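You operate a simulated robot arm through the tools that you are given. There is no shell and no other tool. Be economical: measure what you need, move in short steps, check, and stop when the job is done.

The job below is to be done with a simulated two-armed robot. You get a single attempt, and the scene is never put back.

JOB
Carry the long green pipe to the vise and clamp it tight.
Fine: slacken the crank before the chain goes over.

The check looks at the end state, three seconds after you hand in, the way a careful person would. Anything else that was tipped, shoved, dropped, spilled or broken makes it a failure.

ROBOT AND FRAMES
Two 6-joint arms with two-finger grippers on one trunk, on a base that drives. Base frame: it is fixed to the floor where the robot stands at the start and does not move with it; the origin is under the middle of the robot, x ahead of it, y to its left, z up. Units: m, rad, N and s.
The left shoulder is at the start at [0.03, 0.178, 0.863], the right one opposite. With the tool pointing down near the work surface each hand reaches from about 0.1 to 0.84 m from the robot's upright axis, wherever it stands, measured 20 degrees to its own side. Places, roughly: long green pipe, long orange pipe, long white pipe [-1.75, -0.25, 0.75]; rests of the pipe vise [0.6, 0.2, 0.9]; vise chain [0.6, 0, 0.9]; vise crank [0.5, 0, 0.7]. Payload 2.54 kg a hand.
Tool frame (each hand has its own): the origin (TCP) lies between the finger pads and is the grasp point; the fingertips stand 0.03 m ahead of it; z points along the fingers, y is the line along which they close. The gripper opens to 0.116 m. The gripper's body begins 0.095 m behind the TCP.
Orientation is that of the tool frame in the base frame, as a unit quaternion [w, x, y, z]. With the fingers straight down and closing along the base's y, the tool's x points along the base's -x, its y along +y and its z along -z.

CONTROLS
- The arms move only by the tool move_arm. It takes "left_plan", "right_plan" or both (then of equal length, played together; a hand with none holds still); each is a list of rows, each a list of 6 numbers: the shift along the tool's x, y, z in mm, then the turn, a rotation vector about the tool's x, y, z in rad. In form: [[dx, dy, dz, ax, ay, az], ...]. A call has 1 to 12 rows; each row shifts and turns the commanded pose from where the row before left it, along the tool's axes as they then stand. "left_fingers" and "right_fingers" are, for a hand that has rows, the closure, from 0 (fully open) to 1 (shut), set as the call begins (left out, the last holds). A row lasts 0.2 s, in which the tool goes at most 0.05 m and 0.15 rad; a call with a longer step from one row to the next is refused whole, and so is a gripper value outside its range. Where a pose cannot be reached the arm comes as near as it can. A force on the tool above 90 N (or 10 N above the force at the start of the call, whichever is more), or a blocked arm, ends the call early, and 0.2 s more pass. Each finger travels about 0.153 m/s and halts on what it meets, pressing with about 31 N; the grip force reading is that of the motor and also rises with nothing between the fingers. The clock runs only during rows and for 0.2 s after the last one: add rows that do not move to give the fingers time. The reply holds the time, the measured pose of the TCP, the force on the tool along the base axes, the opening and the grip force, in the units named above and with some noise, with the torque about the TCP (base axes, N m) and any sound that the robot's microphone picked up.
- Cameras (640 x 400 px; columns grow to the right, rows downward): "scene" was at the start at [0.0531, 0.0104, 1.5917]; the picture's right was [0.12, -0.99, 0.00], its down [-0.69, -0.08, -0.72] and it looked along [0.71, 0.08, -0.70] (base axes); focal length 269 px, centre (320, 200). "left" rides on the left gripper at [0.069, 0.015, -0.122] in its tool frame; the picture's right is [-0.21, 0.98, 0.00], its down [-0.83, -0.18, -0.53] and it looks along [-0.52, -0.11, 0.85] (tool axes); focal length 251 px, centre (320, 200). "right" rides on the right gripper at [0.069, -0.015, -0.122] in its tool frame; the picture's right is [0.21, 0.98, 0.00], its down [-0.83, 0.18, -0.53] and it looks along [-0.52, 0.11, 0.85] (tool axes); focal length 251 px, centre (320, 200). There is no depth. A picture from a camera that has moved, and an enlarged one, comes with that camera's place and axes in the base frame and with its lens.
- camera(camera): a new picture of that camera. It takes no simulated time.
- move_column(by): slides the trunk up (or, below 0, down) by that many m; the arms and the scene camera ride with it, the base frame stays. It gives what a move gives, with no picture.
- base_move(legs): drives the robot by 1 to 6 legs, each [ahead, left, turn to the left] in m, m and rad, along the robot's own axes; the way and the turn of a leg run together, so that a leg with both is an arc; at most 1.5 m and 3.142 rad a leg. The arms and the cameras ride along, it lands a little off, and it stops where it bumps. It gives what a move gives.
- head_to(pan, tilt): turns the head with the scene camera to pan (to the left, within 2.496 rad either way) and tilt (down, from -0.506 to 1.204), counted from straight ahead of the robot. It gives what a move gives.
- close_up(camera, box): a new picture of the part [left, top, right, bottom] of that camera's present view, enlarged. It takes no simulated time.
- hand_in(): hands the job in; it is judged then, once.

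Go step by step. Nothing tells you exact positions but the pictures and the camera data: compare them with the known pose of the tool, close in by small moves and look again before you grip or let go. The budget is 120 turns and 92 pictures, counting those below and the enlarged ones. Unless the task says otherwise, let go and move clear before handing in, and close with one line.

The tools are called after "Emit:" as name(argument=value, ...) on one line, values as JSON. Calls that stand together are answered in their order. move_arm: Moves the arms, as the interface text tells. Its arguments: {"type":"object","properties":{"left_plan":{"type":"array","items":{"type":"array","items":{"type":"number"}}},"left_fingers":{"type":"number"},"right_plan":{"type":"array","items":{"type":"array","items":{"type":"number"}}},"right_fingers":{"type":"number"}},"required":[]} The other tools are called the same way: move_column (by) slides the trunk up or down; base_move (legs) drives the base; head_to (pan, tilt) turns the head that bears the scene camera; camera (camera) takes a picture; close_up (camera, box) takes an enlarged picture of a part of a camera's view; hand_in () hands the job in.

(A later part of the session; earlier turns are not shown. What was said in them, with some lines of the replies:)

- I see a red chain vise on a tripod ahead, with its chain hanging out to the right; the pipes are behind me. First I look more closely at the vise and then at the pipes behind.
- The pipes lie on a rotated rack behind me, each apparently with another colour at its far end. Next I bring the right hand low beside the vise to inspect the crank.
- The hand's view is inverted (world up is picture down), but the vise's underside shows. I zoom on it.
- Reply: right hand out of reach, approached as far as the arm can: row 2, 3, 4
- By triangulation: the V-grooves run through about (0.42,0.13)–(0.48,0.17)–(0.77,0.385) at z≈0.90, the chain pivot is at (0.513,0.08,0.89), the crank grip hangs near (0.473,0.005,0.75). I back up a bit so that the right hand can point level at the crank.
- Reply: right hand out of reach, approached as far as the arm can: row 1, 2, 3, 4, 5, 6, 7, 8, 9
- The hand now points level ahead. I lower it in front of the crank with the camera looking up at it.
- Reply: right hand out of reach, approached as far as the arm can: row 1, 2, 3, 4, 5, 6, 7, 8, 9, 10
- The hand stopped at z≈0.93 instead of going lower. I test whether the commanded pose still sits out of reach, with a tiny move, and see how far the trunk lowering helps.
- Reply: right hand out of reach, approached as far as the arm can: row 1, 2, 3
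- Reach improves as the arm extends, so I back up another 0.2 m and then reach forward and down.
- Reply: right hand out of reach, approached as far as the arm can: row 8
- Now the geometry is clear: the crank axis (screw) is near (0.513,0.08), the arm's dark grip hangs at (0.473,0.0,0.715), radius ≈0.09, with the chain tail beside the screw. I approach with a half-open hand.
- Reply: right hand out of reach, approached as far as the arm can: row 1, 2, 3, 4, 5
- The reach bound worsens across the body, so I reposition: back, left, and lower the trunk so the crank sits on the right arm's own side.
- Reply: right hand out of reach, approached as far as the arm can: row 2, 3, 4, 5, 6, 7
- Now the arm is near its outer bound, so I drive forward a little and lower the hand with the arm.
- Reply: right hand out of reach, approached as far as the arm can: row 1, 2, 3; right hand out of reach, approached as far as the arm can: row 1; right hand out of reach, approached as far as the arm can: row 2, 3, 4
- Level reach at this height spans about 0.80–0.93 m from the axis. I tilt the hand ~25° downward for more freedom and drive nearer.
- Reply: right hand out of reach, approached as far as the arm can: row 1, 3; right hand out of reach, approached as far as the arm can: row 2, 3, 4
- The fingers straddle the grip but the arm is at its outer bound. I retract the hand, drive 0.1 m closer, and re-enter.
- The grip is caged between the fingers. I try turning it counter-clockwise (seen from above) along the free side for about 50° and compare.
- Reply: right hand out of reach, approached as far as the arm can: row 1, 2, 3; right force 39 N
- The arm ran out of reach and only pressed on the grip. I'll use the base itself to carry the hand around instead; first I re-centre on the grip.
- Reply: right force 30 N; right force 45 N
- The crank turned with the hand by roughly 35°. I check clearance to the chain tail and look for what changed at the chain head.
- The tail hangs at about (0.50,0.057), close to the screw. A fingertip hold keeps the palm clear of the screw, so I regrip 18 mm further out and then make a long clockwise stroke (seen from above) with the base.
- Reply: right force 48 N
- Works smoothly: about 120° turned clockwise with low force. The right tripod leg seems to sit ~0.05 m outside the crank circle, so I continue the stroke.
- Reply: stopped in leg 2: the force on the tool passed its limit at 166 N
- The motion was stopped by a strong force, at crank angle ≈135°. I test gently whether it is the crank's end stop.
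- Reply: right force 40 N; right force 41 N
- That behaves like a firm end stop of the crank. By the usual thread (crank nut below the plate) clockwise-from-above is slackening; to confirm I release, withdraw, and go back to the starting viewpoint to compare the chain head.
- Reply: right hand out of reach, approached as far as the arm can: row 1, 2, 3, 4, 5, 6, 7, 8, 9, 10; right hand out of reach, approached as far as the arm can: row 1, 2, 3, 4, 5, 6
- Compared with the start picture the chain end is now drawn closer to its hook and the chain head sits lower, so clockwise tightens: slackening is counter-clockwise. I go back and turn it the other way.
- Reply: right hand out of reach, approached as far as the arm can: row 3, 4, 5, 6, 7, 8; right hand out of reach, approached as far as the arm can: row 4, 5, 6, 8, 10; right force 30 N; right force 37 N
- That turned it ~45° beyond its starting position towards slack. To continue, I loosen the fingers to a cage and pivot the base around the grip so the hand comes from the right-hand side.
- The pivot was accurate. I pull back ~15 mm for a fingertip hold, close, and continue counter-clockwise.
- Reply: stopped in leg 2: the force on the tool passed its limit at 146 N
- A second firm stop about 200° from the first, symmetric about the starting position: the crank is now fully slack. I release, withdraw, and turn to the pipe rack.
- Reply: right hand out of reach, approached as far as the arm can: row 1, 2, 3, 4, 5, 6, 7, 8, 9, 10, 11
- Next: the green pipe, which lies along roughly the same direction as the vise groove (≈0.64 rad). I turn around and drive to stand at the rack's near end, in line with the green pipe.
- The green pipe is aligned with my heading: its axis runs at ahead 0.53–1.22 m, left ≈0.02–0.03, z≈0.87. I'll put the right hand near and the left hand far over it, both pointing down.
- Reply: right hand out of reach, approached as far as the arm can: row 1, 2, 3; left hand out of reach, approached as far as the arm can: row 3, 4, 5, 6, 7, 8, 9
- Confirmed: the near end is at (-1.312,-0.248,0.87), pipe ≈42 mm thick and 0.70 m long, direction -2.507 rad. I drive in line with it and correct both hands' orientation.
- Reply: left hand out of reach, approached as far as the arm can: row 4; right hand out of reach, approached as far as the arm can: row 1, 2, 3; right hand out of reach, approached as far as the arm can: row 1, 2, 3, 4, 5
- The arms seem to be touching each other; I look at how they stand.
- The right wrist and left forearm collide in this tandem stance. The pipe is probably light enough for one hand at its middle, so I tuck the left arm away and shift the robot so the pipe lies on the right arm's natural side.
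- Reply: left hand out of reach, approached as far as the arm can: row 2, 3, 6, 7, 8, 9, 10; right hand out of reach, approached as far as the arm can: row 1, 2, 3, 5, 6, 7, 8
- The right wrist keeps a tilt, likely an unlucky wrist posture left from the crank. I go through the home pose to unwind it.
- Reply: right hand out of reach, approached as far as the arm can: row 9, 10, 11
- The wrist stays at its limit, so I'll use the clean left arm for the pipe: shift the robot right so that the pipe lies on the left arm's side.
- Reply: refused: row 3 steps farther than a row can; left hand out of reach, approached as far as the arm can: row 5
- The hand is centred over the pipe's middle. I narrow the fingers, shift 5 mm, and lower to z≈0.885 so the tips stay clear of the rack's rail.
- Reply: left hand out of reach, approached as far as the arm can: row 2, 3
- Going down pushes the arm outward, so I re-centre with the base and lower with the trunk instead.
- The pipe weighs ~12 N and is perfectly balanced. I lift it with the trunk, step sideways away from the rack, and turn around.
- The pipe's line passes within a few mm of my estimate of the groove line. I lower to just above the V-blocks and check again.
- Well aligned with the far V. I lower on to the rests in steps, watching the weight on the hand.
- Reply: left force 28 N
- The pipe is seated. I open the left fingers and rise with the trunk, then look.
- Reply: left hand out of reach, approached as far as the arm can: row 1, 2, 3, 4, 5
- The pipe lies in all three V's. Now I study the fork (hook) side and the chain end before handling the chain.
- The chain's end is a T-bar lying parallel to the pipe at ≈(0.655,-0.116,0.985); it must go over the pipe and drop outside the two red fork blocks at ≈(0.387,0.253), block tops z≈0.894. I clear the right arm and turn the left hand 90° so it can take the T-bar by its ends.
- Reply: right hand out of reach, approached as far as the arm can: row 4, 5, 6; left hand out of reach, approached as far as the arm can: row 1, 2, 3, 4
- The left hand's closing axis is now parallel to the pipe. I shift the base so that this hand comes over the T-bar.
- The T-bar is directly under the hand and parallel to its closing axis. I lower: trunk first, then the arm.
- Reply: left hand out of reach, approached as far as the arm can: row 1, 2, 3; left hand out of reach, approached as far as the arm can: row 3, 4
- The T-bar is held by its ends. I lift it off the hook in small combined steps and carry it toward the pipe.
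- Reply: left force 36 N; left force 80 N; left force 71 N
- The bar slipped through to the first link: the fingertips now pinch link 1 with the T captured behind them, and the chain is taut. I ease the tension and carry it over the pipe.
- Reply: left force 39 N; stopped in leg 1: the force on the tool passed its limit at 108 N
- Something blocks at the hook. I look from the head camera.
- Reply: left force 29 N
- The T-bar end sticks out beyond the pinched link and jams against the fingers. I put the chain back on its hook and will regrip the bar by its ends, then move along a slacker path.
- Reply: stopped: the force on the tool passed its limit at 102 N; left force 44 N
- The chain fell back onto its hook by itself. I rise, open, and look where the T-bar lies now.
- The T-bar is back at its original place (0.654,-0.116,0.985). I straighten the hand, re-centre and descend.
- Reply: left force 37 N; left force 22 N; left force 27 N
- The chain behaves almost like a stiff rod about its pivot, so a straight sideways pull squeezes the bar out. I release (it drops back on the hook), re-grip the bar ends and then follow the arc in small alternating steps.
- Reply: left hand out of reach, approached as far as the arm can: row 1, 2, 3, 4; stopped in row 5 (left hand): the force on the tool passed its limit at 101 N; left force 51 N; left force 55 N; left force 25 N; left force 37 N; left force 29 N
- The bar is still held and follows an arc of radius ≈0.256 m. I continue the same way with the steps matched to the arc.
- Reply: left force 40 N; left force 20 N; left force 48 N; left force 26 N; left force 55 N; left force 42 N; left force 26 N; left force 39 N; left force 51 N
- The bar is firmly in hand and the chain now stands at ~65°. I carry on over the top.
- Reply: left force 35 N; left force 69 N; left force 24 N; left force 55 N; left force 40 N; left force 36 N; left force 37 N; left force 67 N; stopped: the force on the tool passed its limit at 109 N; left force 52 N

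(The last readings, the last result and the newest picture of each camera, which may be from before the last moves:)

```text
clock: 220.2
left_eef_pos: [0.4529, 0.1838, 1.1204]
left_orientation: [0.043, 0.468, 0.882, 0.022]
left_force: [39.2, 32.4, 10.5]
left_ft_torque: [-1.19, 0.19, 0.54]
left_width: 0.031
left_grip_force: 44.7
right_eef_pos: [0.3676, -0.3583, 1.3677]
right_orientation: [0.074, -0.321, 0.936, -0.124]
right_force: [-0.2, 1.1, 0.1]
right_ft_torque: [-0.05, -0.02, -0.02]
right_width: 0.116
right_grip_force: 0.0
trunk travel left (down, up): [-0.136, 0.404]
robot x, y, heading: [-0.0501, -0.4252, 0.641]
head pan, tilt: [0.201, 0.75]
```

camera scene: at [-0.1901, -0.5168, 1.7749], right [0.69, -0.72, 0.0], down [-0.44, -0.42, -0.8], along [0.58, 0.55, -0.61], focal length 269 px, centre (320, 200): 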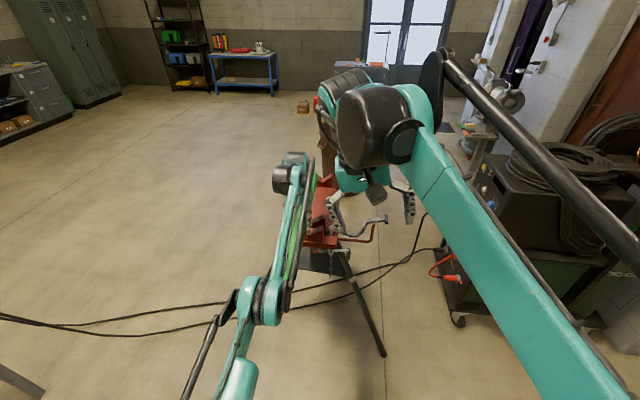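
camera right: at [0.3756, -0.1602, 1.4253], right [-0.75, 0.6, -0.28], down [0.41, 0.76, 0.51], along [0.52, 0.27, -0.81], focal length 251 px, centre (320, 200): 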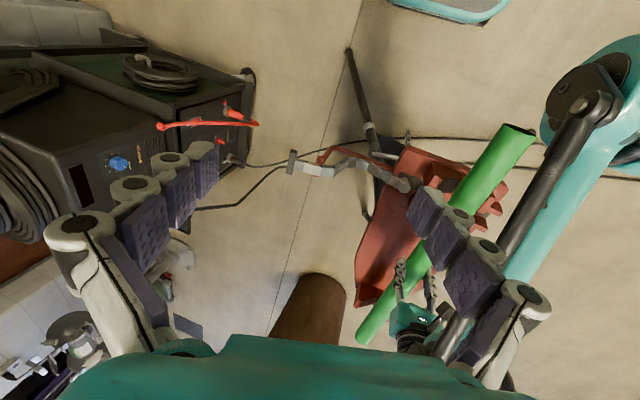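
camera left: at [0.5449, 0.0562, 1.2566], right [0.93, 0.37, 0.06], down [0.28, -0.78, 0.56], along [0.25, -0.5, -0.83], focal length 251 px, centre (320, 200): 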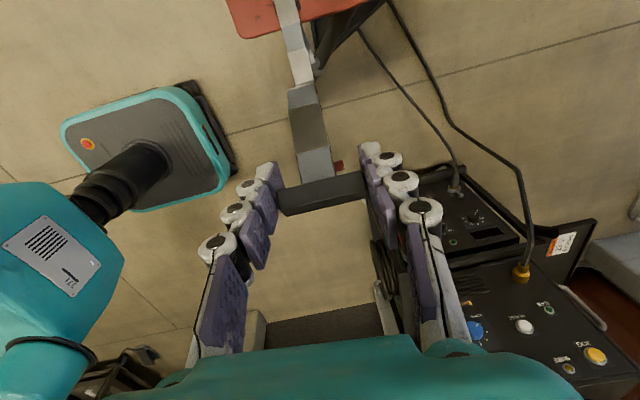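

Emit:
camera(camera="left")

```text
8 pictures are left
camera left: at [0.4143, 0.2494, 1.2389], right [0.92, 0.37, 0.09], down [0.26, -0.78, 0.56], along [0.28, -0.5, -0.82], focal length 251 px, centre (320, 200)
```

left: 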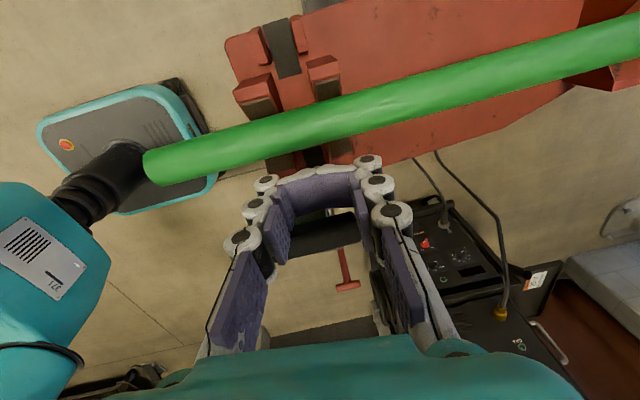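

The chain is past vertical, leaning left at ~120°, with the bar caged in the curled fingers. I open so it falls over the pipe to the fork side.

Emit:
move_arm(left_fingers=0, left_plan=[[0, 0, 0, 0, 0, 0], [0, 0, 0, 0, 0, 0], [0, 0, 0, 0, 0, 0], [0, 0, 0, 0, 0, 0], [0, 0, 0, 0, 0, 0], [0, 0, 0, 0, 0, 0]])

Emit:
camera(camera="left")

```text
clock: 221.6
left_eef_pos: [0.4475, 0.1806, 1.1252]
left_orientation: [0.045, 0.468, 0.882, 0.024]
left_force: [-0.6, 0.0, 0.1]
left_ft_torque: [0.01, -0.01, -0.02]
left_width: 0.1163
left_grip_force: 0.0
right_eef_pos: [0.3633, -0.3635, 1.3694]
right_orientation: [0.076, -0.321, 0.936, -0.122]
right_force: [-0.7, -0.1, -0.7]
right_ft_torque: [0.02, 0.01, 0.0]
right_width: 0.1162
right_grip_force: 0.0
trunk travel left (down, up): [-0.136, 0.404]
robot x, y, heading: [-0.0531, -0.4276, 0.648]
head pan, tilt: [0.201, 0.75]
```

```text
7 pictures are left
camera left: at [0.4101, 0.2448, 1.2431], right [0.92, 0.37, 0.09], down [0.26, -0.79, 0.56], along [0.28, -0.49, -0.82], focal length 251 px, centre (320, 200)
```

left: 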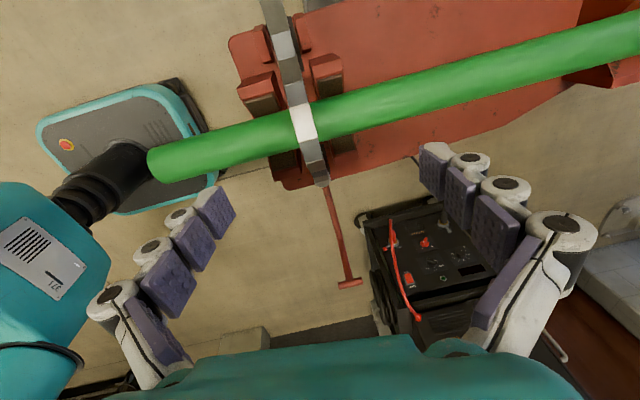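

The chain fell perfectly over the pipe, between the V-blocks, and through the fork slot. I shift left to see how the T-bar hangs outside.

Emit:
base_move(legs=[[0, 0.12, 0]])

Emit:
close_up(camera="left", box=[200, 0, 440, 150])

```text
clock: 222.9
left_eef_pos: [0.3747, 0.2772, 1.1251]
left_orientation: [0.044, 0.468, 0.882, 0.024]
left_force: [-0.4, 0.3, 0.1]
left_ft_torque: [-0.07, -0.01, 0.02]
left_width: 0.1161
left_grip_force: 0.0
right_eef_pos: [0.2911, -0.264, 1.3699]
right_orientation: [0.076, -0.319, 0.936, -0.124]
right_force: [-0.5, -0.2, 0.6]
right_ft_torque: [-0.03, -0.03, 0.0]
right_width: 0.1161
right_grip_force: 0.0
trunk travel left (down, up): [-0.136, 0.404]
robot x, y, heading: [-0.1264, -0.3306, 0.637]
head pan, tilt: [0.201, 0.75]
```

```text
2.67 times, centred on (320, 75) of left
camera zoom: at [0.3369, 0.3428, 1.243], right [0.92, 0.37, 0.09], down [0.26, -0.79, 0.56], along [0.28, -0.5, -0.82], focal length 670 px, centre (320, 533)
```

zoom: 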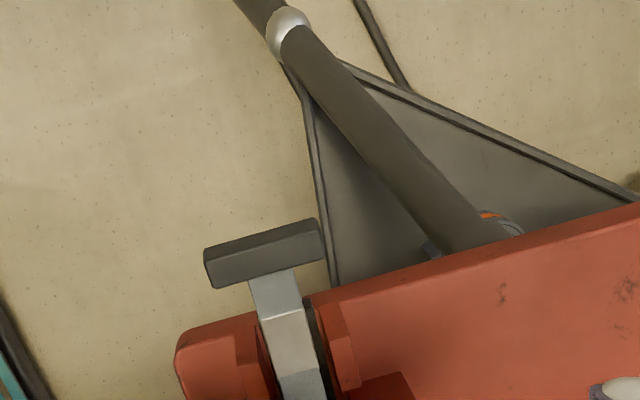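

The chain lies in the fork slot with the T-bar just outside (~35 mm of slack), which the crank can now draw in. I tuck the left arm, back off, and prepare the right hand for the crank again.

Emit:
move_arm(left_plan=[[0, -20, -40, 0, 0, 0], [0, -25, -40, 0, 0, 0], [0, -25, -40, 0, 0, 0], [0, -30, -35, 0, 0, 0], [0, -30, -35, 0, 0, 0], [0, -30, -30, 0, 0, 0]])

Emit:
base_move(legs=[[-0.5, 0, 0]])

Emit:
move_column(by=-0.136)

Emit:
move_arm(right_plan=[[0, 0, 20, -0.0152, -0.1235, 0.0295], [0, 0, 20, -0.0152, -0.1235, 0.0295], [0, 0, 30, -0.0152, -0.1235, 0.0295], [0, 0, 30, -0.0152, -0.1235, 0.0295], [0, 0, 30, -0.0152, -0.1235, 0.0295], [0, 0, 30, -0.0152, -0.1235, 0.0295], [0, 0, 30, -0.0152, -0.1235, 0.0295], [0, 0, 30, -0.0152, -0.1235, 0.0295], [0, 0, 30, -0.0152, -0.1235, 0.0295], [0, 0, 0, 0, 0, 0]])

```text
clock: 224.3
left_eef_pos: [0.2226, 0.1839, 1.3322]
left_orientation: [0.045, 0.468, 0.882, 0.025]
left_force: [0.3, -0.6, 0.6]
left_ft_torque: [0.0, -0.03, 0.0]
left_width: 0.1159
left_grip_force: 0.0
right_eef_pos: [0.2898, -0.2673, 1.3702]
right_orientation: [0.077, -0.319, 0.937, -0.122]
right_force: [-0.3, 0.2, 0.4]
right_ft_torque: [0.03, -0.01, 0.02]
right_width: 0.1161
right_grip_force: 0.1
trunk travel left (down, up): [-0.136, 0.404]
robot x, y, heading: [-0.1259, -0.3266, 0.645]
head pan, tilt: [0.201, 0.75]
```

```text
clock: 227.3
left_eef_pos: [-0.1848, -0.1219, 1.3302]
left_orientation: [0.045, 0.47, 0.881, 0.025]
left_force: [-0.2, 0.0, -0.4]
left_ft_torque: [0.03, -0.02, 0.03]
left_width: 0.1161
left_grip_force: 0.1
right_eef_pos: [-0.1203, -0.573, 1.3707]
right_orientation: [0.078, -0.317, 0.937, -0.123]
right_force: [0.4, -0.3, -0.4]
right_ft_torque: [0.03, -0.05, 0.01]
right_width: 0.1162
right_grip_force: 0.1
trunk travel left (down, up): [-0.136, 0.404]
robot x, y, heading: [-0.5347, -0.6376, 0.637]
head pan, tilt: [0.201, 0.75]
```

```text
clock: 228.9
left_eef_pos: [-0.1838, -0.1209, 1.1926]
left_orientation: [0.045, 0.469, 0.882, 0.024]
left_force: [-0.3, 0.7, 0.8]
left_ft_torque: [0.0, 0.02, 0.01]
left_width: 0.1162
left_grip_force: 0.1
right_eef_pos: [-0.1193, -0.5729, 1.235]
right_orientation: [0.077, -0.318, 0.937, -0.122]
right_force: [0.2, -1.0, 0.1]
right_ft_torque: [-0.01, 0.02, -0.01]
right_width: 0.1162
right_grip_force: 0.0
trunk travel left (down, up): [0.0, 0.54]
robot x, y, heading: [-0.5355, -0.6304, 0.643]
head pan, tilt: [0.201, 0.75]
```

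```text
clock: 231.1
left_eef_pos: [-0.1852, -0.1205, 1.1947]
left_orientation: [0.045, 0.469, 0.882, 0.024]
left_force: [-0.7, -0.6, 0.2]
left_ft_torque: [-0.01, 0.01, 0.03]
left_width: 0.1162
left_grip_force: 0.1
right_eef_pos: [0.014, -0.5238, 1.0444]
right_orientation: [0.569, -0.251, 0.779, 0.082]
right_force: [0.4, -0.5, 0.0]
right_ft_torque: [0.0, -0.01, -0.02]
right_width: 0.1158
right_grip_force: 0.0
right hand out of reach, approached as far as the arm can: row 6, 7, 8, 9
trunk travel left (down, up): [0.0, 0.54]
robot x, y, heading: [-0.5361, -0.6342, 0.637]
head pan, tilt: [0.201, 0.75]
```

Emit:
move_arm(right_fingers=0.55, right_plan=[[22, 2, 42, 0, 0, 0.011], [22, 2, 42, 0, 0, 0.011], [22, 2, 42, 0, 0, 0.011], [22, 2, 42, 0, 0, 0.011], [22, 2, 42, 0, 0, 0.011], [22, 2, 42, 0, 0, 0.011], [22, 2, 42, 0, 0, 0.011], [22, 2, 42, 0, 0, 0.011], [22, 2, 42, 0, 0, 0.011], [0, 0, 0, 0, 0, 0]])

```text
clock: 233.3
left_eef_pos: [-0.1846, -0.1203, 1.1948]
left_orientation: [0.045, 0.469, 0.881, 0.025]
left_force: [-0.9, 0.0, 0.8]
left_ft_torque: [-0.03, 0.0, 0.03]
left_width: 0.1159
left_grip_force: 0.0
right_eef_pos: [0.271, -0.3995, 0.7276]
right_orientation: [0.573, -0.235, 0.782, 0.072]
right_force: [-0.2, 0.0, -0.1]
right_ft_torque: [-0.02, 0.04, 0.0]
right_width: 0.0524
right_grip_force: 0.0
right hand out of reach, approached as far as the arm can: row 2, 5
trunk travel left (down, up): [0.0, 0.54]
robot x, y, heading: [-0.5333, -0.6388, 0.635]
head pan, tilt: [0.201, 0.75]
```

Emit:
move_arm(right_plan=[[0, 0, 0, -0.087, 0.019, 0.1], [0, 0, 0, 0, 0, 0]])

Emit:
base_move(legs=[[0, 0, 0.165], [0.387, -0.056, 0]])

Emit:
camera(camera="right")

```text
clock: 233.9
left_eef_pos: [-0.1846, -0.1217, 1.193]
left_orientation: [0.045, 0.47, 0.881, 0.024]
left_force: [0.6, 0.2, 0.1]
left_ft_torque: [0.0, -0.01, 0.01]
left_width: 0.1159
left_grip_force: 0.0
right_eef_pos: [0.2719, -0.3988, 0.7284]
right_orientation: [0.573, -0.235, 0.782, 0.072]
right_force: [-0.1, -0.2, 0.0]
right_ft_torque: [0.0, 0.02, 0.0]
right_width: 0.0525
right_grip_force: 0.0
right hand out of reach, approached as far as the arm can: row 1
trunk travel left (down, up): [0.0, 0.54]
robot x, y, heading: [-0.5368, -0.6332, 0.637]
head pan, tilt: [0.201, 0.75]
```

```text
clock: 237.0
left_eef_pos: [0.0401, 0.1712, 1.1941]
left_orientation: [0.042, 0.397, 0.916, 0.028]
left_force: [0.8, 0.8, -0.3]
left_ft_torque: [-0.02, 0.04, -0.01]
left_width: 0.1161
left_grip_force: 0.1
right_eef_pos: [0.5355, -0.0311, 0.7277]
right_orientation: [0.565, -0.297, 0.76, 0.118]
right_force: [1.0, 0.4, 0.4]
right_ft_torque: [0.09, 0.0, 0.02]
right_width: 0.052
right_grip_force: 0.0
trunk travel left (down, up): [0.0, 0.54]
robot x, y, heading: [-0.2268, -0.391, 0.799]
head pan, tilt: [0.201, 0.75]
```

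```text
5 pictures are left
camera right: at [0.4346, -0.1272, 0.7045], right [-0.61, 0.71, -0.35], down [-0.38, 0.13, 0.92], along [0.7, 0.69, 0.18], focal length 251 px, centre (320, 200)
```

right: 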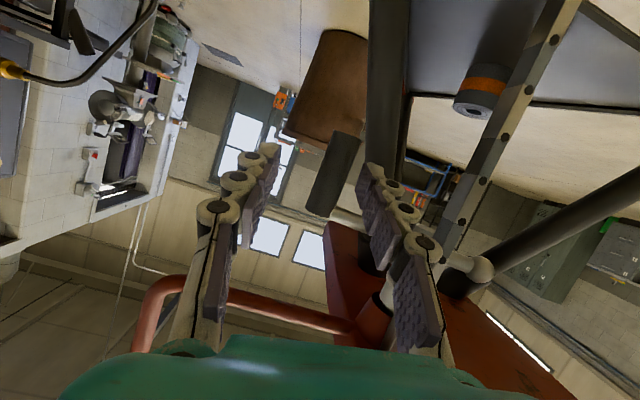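

The crank grip is at about (0.575,0.015,0.716). I move in, close, and turn clockwise to tighten.

Emit:
base_move(legs=[[0.058, 0.004, 0]])

Emit:
move_arm(right_fingers=1.0, right_plan=[[0, 0, 0, 0, 0, 0], [0, 0, 0, 0, 0, 0], [0, 0, 0, 0, 0, 0]])

```text
clock: 238.0
left_eef_pos: [0.0783, 0.2159, 1.194]
left_orientation: [0.042, 0.398, 0.916, 0.027]
left_force: [0.0, 0.2, -0.9]
left_ft_torque: [-0.03, 0.06, -0.01]
left_width: 0.1161
left_grip_force: 0.1
right_eef_pos: [0.5726, 0.0145, 0.7265]
right_orientation: [0.565, -0.298, 0.761, 0.117]
right_force: [-0.3, 0.1, -0.4]
right_ft_torque: [0.02, -0.04, 0.01]
right_width: 0.052
right_grip_force: 0.0
trunk travel left (down, up): [0.0, 0.54]
robot x, y, heading: [-0.1858, -0.3499, 0.803]
head pan, tilt: [0.201, 0.75]
```

```text
clock: 238.8
left_eef_pos: [0.0776, 0.2151, 1.1937]
left_orientation: [0.041, 0.397, 0.916, 0.027]
left_force: [-0.8, -0.3, 0.6]
left_ft_torque: [0.02, 0.03, 0.01]
left_width: 0.1157
left_grip_force: 0.0
right_eef_pos: [0.5718, 0.0137, 0.7273]
right_orientation: [0.565, -0.298, 0.76, 0.119]
right_force: [-7.2, 2.8, -2.1]
right_ft_torque: [1.0, 1.07, 0.19]
right_width: 0.0257
right_grip_force: 45.3
trunk travel left (down, up): [0.0, 0.54]
robot x, y, heading: [-0.1875, -0.3486, 0.797]
head pan, tilt: [0.201, 0.75]
```

Emit:
base_move(legs=[[-0.031, 0.0047, 0], [-0.0274, 0.015, 0], [-0.0207, 0.0235, 0]])

Emit:
base_move(legs=[[-0.0113, 0.0293, 0], [-0.0006, 0.0312, 0]])

```text
clock: 240.5
left_eef_pos: [-0.0095, 0.1916, 1.1923]
left_orientation: [0.043, 0.397, 0.916, 0.026]
left_force: [-0.5, -0.6, -0.2]
left_ft_torque: [0.01, 0.01, 0.0]
left_width: 0.116
left_grip_force: 0.0
right_eef_pos: [0.4872, -0.0109, 0.7268]
right_orientation: [0.565, -0.299, 0.76, 0.118]
right_force: [13.9, 44.9, 7.0]
right_ft_torque: [0.92, 0.53, -0.13]
right_width: 0.026
right_grip_force: 44.8
trunk travel left (down, up): [0.0, 0.54]
robot x, y, heading: [-0.2778, -0.3735, 0.797]
head pan, tilt: [0.201, 0.75]
```

```text
clock: 241.8
left_eef_pos: [-0.0594, 0.2231, 1.194]
left_orientation: [0.043, 0.397, 0.916, 0.026]
left_force: [-0.1, 0.7, -0.1]
left_ft_torque: [-0.05, -0.02, 0.02]
left_width: 0.1159
left_grip_force: 0.0
right_eef_pos: [0.4346, 0.0219, 0.7269]
right_orientation: [0.566, -0.298, 0.76, 0.119]
right_force: [-1.0, -2.3, -7.1]
right_ft_torque: [0.94, 0.67, -0.17]
right_width: 0.0265
right_grip_force: 44.9
trunk travel left (down, up): [0.0, 0.54]
robot x, y, heading: [-0.3254, -0.3429, 0.797]
head pan, tilt: [0.201, 0.75]
```

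Emit:
base_move(legs=[[0.0102, 0.0297, 0]])

Emit:
base_move(legs=[[0.0196, 0.0244, 0]])

```text
clock: 242.6
left_eef_pos: [-0.0739, 0.2511, 1.1938]
left_orientation: [0.042, 0.396, 0.917, 0.027]
left_force: [-0.2, 0.3, 0.1]
left_ft_torque: [-0.01, 0.01, 0.0]
left_width: 0.1159
left_grip_force: 0.0
right_eef_pos: [0.4222, 0.0491, 0.7271]
right_orientation: [0.566, -0.297, 0.76, 0.119]
right_force: [24.3, 0.4, 6.5]
right_ft_torque: [0.47, 0.69, -0.39]
right_width: 0.0268
right_grip_force: 44.7
trunk travel left (down, up): [0.0, 0.54]
robot x, y, heading: [-0.3375, -0.3128, 0.793]
head pan, tilt: [0.201, 0.75]
```

```text
clock: 243.5
left_eef_pos: [-0.0732, 0.2766, 1.1946]
left_orientation: [0.041, 0.397, 0.916, 0.029]
left_force: [-0.6, 0.6, -0.6]
left_ft_torque: [-0.03, -0.04, 0.0]
left_width: 0.116
left_grip_force: 0.0
right_eef_pos: [0.4256, 0.0654, 0.7278]
right_orientation: [0.566, -0.291, 0.763, 0.115]
right_force: [28.9, -64.9, 0.9]
right_ft_torque: [0.53, 0.25, -0.29]
right_width: 0.0259
right_grip_force: 44.8
trunk travel left (down, up): [0.0, 0.54]
robot x, y, heading: [-0.341, -0.2841, 0.795]
head pan, tilt: [0.201, 0.75]
```

Firm resistance now (≈65 N at the grip): the chain is coming tight. I check the T-bar and chain from the head camera.

Emit:
head_to(pan=-0.24, tilt=0.62)

Emit:
close_up(camera="scene", box=[240, 140, 400, 260])

```text
clock: 244.4
left_eef_pos: [-0.0759, 0.2799, 1.1954]
left_orientation: [0.041, 0.398, 0.916, 0.027]
left_force: [0.2, 0.5, -0.5]
left_ft_torque: [-0.01, -0.01, -0.02]
left_width: 0.116
left_grip_force: 0.0
right_eef_pos: [0.4257, 0.0665, 0.7291]
right_orientation: [0.567, -0.29, 0.763, 0.112]
right_force: [11.1, -16.1, 1.2]
right_ft_torque: [1.07, 0.04, -0.42]
right_width: 0.0255
right_grip_force: 44.8
trunk travel left (down, up): [0.0, 0.54]
robot x, y, heading: [-0.3373, -0.2836, 0.798]
head pan, tilt: [-0.241, 0.62]
```

```text
3.33 times, centred on (320, 200) of scene
camera zoom: at [-0.2862, -0.259, 1.53], right [0.53, -0.85, 0.0], down [-0.49, -0.31, -0.81], along [0.69, 0.43, -0.58], focal length 897 px, centre (320, 200)
```

zoom: 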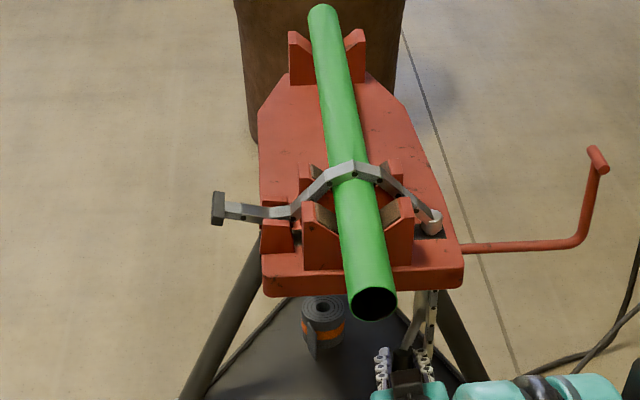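

The T-bar still stands out beyond the fork, so there is slack left to take up. I continue the crank stroke gently.

Emit:
base_move(legs=[[0.016, 0.01, 0]])

Emit:
move_arm(right_plan=[[0, 0, 0, 0, 0, 0], [0, 0, 0, 0, 0, 0], [0, 0, 0, 0, 0, 0], [0, 0, 0, 0, 0, 0]])

Emit:
base_move(legs=[[0.02, 0.012, 0]])

```text
clock: 245.1
left_eef_pos: [-0.0707, 0.2961, 1.1952]
left_orientation: [0.041, 0.398, 0.916, 0.029]
left_force: [1.2, 0.1, -0.2]
left_ft_torque: [0.04, -0.01, 0.02]
left_width: 0.116
left_grip_force: 0.0
right_eef_pos: [0.435, 0.0809, 0.7275]
right_orientation: [0.568, -0.287, 0.763, 0.112]
right_force: [25.8, -43.1, 6.5]
right_ft_torque: [0.99, 0.34, 0.19]
right_width: 0.0257
right_grip_force: 44.9
trunk travel left (down, up): [0.0, 0.54]
robot x, y, heading: [-0.3375, -0.2673, 0.794]
head pan, tilt: [-0.241, 0.62]
```

```text
clock: 246.1
left_eef_pos: [-0.0712, 0.2969, 1.1959]
left_orientation: [0.041, 0.398, 0.916, 0.029]
left_force: [-0.6, -0.3, -0.3]
left_ft_torque: [-0.01, 0.0, 0.01]
left_width: 0.116
left_grip_force: 0.2
right_eef_pos: [0.435, 0.0791, 0.7276]
right_orientation: [0.568, -0.286, 0.763, 0.11]
right_force: [10.6, -23.7, 3.2]
right_ft_torque: [1.15, 0.27, -0.05]
right_width: 0.0259
right_grip_force: 44.9
trunk travel left (down, up): [0.0, 0.54]
robot x, y, heading: [-0.335, -0.2603, 0.796]
head pan, tilt: [-0.241, 0.62]
```

```text
clock: 247.1
left_eef_pos: [-0.0659, 0.3159, 1.1955]
left_orientation: [0.042, 0.4, 0.915, 0.028]
left_force: [0.0, 0.9, -0.2]
left_ft_torque: [-0.02, 0.02, -0.01]
left_width: 0.1162
left_grip_force: 0.1
right_eef_pos: [0.4436, 0.0851, 0.7263]
right_orientation: [0.565, -0.28, 0.769, 0.104]
right_force: [-3.1, -9.9, 5.6]
right_ft_torque: [0.74, 0.54, 0.25]
right_width: 0.0249
right_grip_force: 42.4
trunk travel left (down, up): [0.0, 0.54]
robot x, y, heading: [-0.3352, -0.2469, 0.791]
head pan, tilt: [-0.241, 0.62]
stopped in leg 1: the force on the tool passed its limit at 97 N (the readings are from after the stop); the commanded pose is now the measured one
```

The crank now resists strongly (97 N), well before its free end stop, so the chain is under real tension. I look at the chain again.

Emit:
close_up(camera="scene", box=[270, 160, 370, 240])

```text
5.00 times, centred on (320, 200) of scene
camera zoom: at [-0.279, -0.2217, 1.5301], right [0.52, -0.85, 0.0], down [-0.49, -0.3, -0.81], along [0.69, 0.43, -0.58], focal length 1346 px, centre (320, 200)
```

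zoom: 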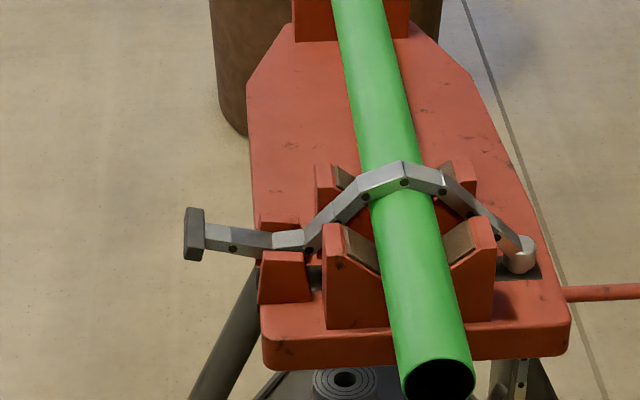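

The chain is taut over the pipe and its link has caught in the fork, with the free end sticking out beyond, as on a real chain vise. I give the crank one or two more firm pushes, then release.

Emit:
base_move(legs=[[0.006, 0.012, 0]])

Emit:
move_arm(right_plan=[[0, 0, 0, 0, 0, 0], [0, 0, 0, 0, 0, 0], [0, 0, 0, 0, 0, 0], [0, 0, 0, 0, 0, 0]])

Emit:
camera(camera="right")

```text
clock: 247.8
left_eef_pos: [-0.0662, 0.3242, 1.1957]
left_orientation: [0.041, 0.4, 0.915, 0.029]
left_force: [0.2, -0.4, -0.4]
left_ft_torque: [-0.02, 0.02, 0.03]
left_width: 0.1158
left_grip_force: 0.1
right_eef_pos: [0.4441, 0.0897, 0.7246]
right_orientation: [0.566, -0.277, 0.77, 0.102]
right_force: [14.1, -53.2, 4.9]
right_ft_torque: [1.43, 0.26, 0.48]
right_width: 0.0249
right_grip_force: 42.5
trunk travel left (down, up): [0.0, 0.54]
robot x, y, heading: [-0.3372, -0.2319, 0.788]
head pan, tilt: [-0.241, 0.62]
```

```text
clock: 248.8
left_eef_pos: [-0.0672, 0.3263, 1.1965]
left_orientation: [0.042, 0.401, 0.915, 0.029]
left_force: [-0.8, -0.8, -0.3]
left_ft_torque: [0.0, 0.01, -0.02]
left_width: 0.116
left_grip_force: 0.1
right_eef_pos: [0.4442, 0.0899, 0.7252]
right_orientation: [0.565, -0.276, 0.771, 0.1]
right_force: [1.1, -31.2, 1.8]
right_ft_torque: [1.34, 0.31, 0.11]
right_width: 0.0248
right_grip_force: 42.0
trunk travel left (down, up): [0.0, 0.54]
robot x, y, heading: [-0.3366, -0.2367, 0.784]
head pan, tilt: [-0.241, 0.62]
```

```text
2 pictures are left
camera right: at [0.3388, -0.001, 0.7044], right [-0.57, 0.74, -0.35], down [-0.36, 0.16, 0.92], along [0.74, 0.65, 0.18], focal length 251 px, centre (320, 200)
```

right: 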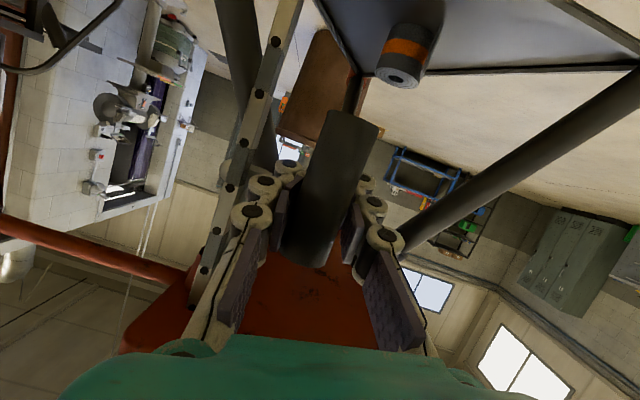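

Emit:
base_move(legs=[[0.008, 0.012, 0]])

Emit:
move_arm(right_plan=[[0, 0, 0, 0, 0, 0], [0, 0, 0, 0, 0, 0], [0, 0, 0, 0, 0, 0], [0, 0, 0, 0, 0, 0]])

Emit:
base_move(legs=[[0.012, 0.012, 0]])

Emit:
move_arm(right_plan=[[0, 0, 0, 0, 0, 0], [0, 0, 0, 0, 0, 0], [0, 0, 0, 0, 0, 0], [0, 0, 0, 0, 0, 0]])

```text
clock: 249.6
left_eef_pos: [-0.0695, 0.3385, 1.1962]
left_orientation: [0.041, 0.402, 0.914, 0.029]
left_force: [0.5, -0.2, 0.1]
left_ft_torque: [-0.02, 0.01, -0.03]
left_width: 0.1159
left_grip_force: 0.0
right_eef_pos: [0.4466, 0.0967, 0.7244]
right_orientation: [0.565, -0.272, 0.772, 0.099]
right_force: [6.9, -64.9, -9.0]
right_ft_torque: [1.93, -0.01, 0.6]
right_width: 0.0253
right_grip_force: 41.7
trunk travel left (down, up): [0.0, 0.54]
robot x, y, heading: [-0.3367, -0.2195, 0.791]
head pan, tilt: [-0.241, 0.62]
```

```text
clock: 250.6
left_eef_pos: [-0.0699, 0.3387, 1.1959]
left_orientation: [0.041, 0.401, 0.915, 0.029]
left_force: [0.0, 0.8, 0.2]
left_ft_torque: [0.01, 0.0, -0.03]
left_width: 0.1158
left_grip_force: 0.0
right_eef_pos: [0.4466, 0.0945, 0.7246]
right_orientation: [0.565, -0.271, 0.774, 0.096]
right_force: [-0.8, -39.8, -3.2]
right_ft_torque: [1.47, 0.24, 0.46]
right_width: 0.0248
right_grip_force: 41.1
trunk travel left (down, up): [0.0, 0.54]
robot x, y, heading: [-0.3405, -0.2201, 0.786]
head pan, tilt: [-0.241, 0.62]
```

```text
clock: 251.3
left_eef_pos: [-0.0665, 0.3543, 1.1943]
left_orientation: [0.041, 0.403, 0.914, 0.03]
left_force: [0.3, 0.6, 0.2]
left_ft_torque: [-0.02, -0.03, 0.03]
left_width: 0.1158
left_grip_force: 0.1
right_eef_pos: [0.4518, 0.1037, 0.7217]
right_orientation: [0.562, -0.268, 0.777, 0.093]
right_force: [8.0, -67.9, -22.4]
right_ft_torque: [2.35, -0.23, 1.28]
right_width: 0.0255
right_grip_force: 41.3
trunk travel left (down, up): [0.0, 0.54]
robot x, y, heading: [-0.341, -0.2062, 0.786]
head pan, tilt: [-0.241, 0.62]
```

```text
clock: 252.3
left_eef_pos: [-0.0662, 0.3544, 1.1953]
left_orientation: [0.04, 0.402, 0.914, 0.029]
left_force: [-0.1, 0.0, -0.6]
left_ft_torque: [0.0, 0.01, 0.04]
left_width: 0.116
left_grip_force: 0.0
right_eef_pos: [0.4533, 0.0997, 0.7217]
right_orientation: [0.562, -0.266, 0.778, 0.091]
right_force: [5.8, -45.0, -11.4]
right_ft_torque: [1.53, -0.19, 0.95]
right_width: 0.0248
right_grip_force: 40.2
trunk travel left (down, up): [0.0, 0.54]
robot x, y, heading: [-0.3388, -0.2022, 0.791]
head pan, tilt: [-0.241, 0.62]
```

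The crank is hard to turn any further now: the chain is tight. I open the hand, withdraw along its own axis, and back away.

Emit:
move_arm(right_fingers=0.42, right_plan=[[0, 0, 0, 0, 0, 0], [0, 0, 0, 0, 0, 0], [0, 0, 0, 0, 0, 0]])

Emit:
base_move(legs=[[-0.126, 0.03, 0], [-0.3, 0, 0]])

Emit:
head_to(pan=-0.19, tilt=0.52)

Emit:
close_up(camera="scene", box=[240, 140, 400, 260])

```text
clock: 253.2
left_eef_pos: [-0.0661, 0.3599, 1.1926]
left_orientation: [0.04, 0.401, 0.915, 0.026]
left_force: [0.5, -0.1, 0.2]
left_ft_torque: [0.05, -0.01, 0.02]
left_width: 0.1161
left_grip_force: 0.0
right_eef_pos: [0.4494, 0.1076, 0.7183]
right_orientation: [0.56, -0.268, 0.779, 0.091]
right_force: [-7.5, -8.7, -35.5]
right_ft_torque: [1.66, -0.21, -0.19]
right_width: 0.07
right_grip_force: 0.0
trunk travel left (down, up): [0.0, 0.54]
robot x, y, heading: [-0.3409, -0.2007, 0.784]
head pan, tilt: [-0.241, 0.62]
```

```text
clock: 256.1
left_eef_pos: [-0.3908, 0.0787, 1.1937]
left_orientation: [0.042, 0.401, 0.915, 0.027]
left_force: [0.2, -0.9, -0.7]
left_ft_torque: [0.0, -0.08, -0.01]
left_width: 0.1162
left_grip_force: 0.1
right_eef_pos: [0.1295, -0.173, 0.7235]
right_orientation: [0.563, -0.269, 0.776, 0.093]
right_force: [0.1, -0.1, 0.6]
right_ft_torque: [0.03, 0.0, 0.0]
right_width: 0.0674
right_grip_force: 0.1
trunk travel left (down, up): [0.0, 0.54]
robot x, y, heading: [-0.6597, -0.4846, 0.782]
head pan, tilt: [-0.241, 0.62]
```

```text
clock: 256.7
left_eef_pos: [-0.3915, 0.0787, 1.1951]
left_orientation: [0.041, 0.401, 0.915, 0.027]
left_force: [0.2, -0.2, 0.3]
left_ft_torque: [0.01, 0.02, 0.03]
left_width: 0.1161
left_grip_force: 0.1
right_eef_pos: [0.1294, -0.1726, 0.723]
right_orientation: [0.562, -0.269, 0.777, 0.091]
right_force: [-0.8, -0.5, -1.8]
right_ft_torque: [-0.03, 0.02, -0.02]
right_width: 0.067
right_grip_force: 0.1
trunk travel left (down, up): [0.0, 0.54]
robot x, y, heading: [-0.661, -0.4845, 0.785]
head pan, tilt: [-0.19, 0.52]
```

```text
3.33 times, centred on (320, 200) of scene
camera zoom: at [-0.6057, -0.4526, 1.5389], right [0.56, -0.83, 0.0], down [-0.41, -0.28, -0.87], along [0.72, 0.49, -0.5], focal length 897 px, centre (320, 200)
```

zoom: 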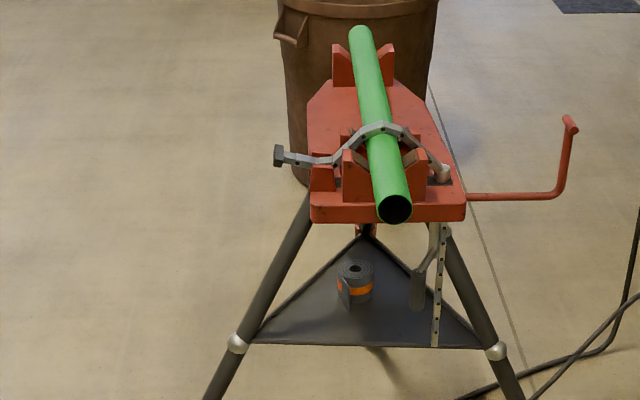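

The pipe lies in all three rests, the chain runs taut over it and through the fork, the crank has held its position, and nothing else was moved. Both hands are clear, so I hand in.

Emit:
hand_in()

```text
The job is handed in.
```

I handed the job in with the long green pipe in the vise's rests and the chain over it. I slackened the crank first, then turned it until it resisted hard (over 90 N at the grip). The chain holds by a link caught in the fork; its T-bar end sticks out past the fork rather than seating against it.
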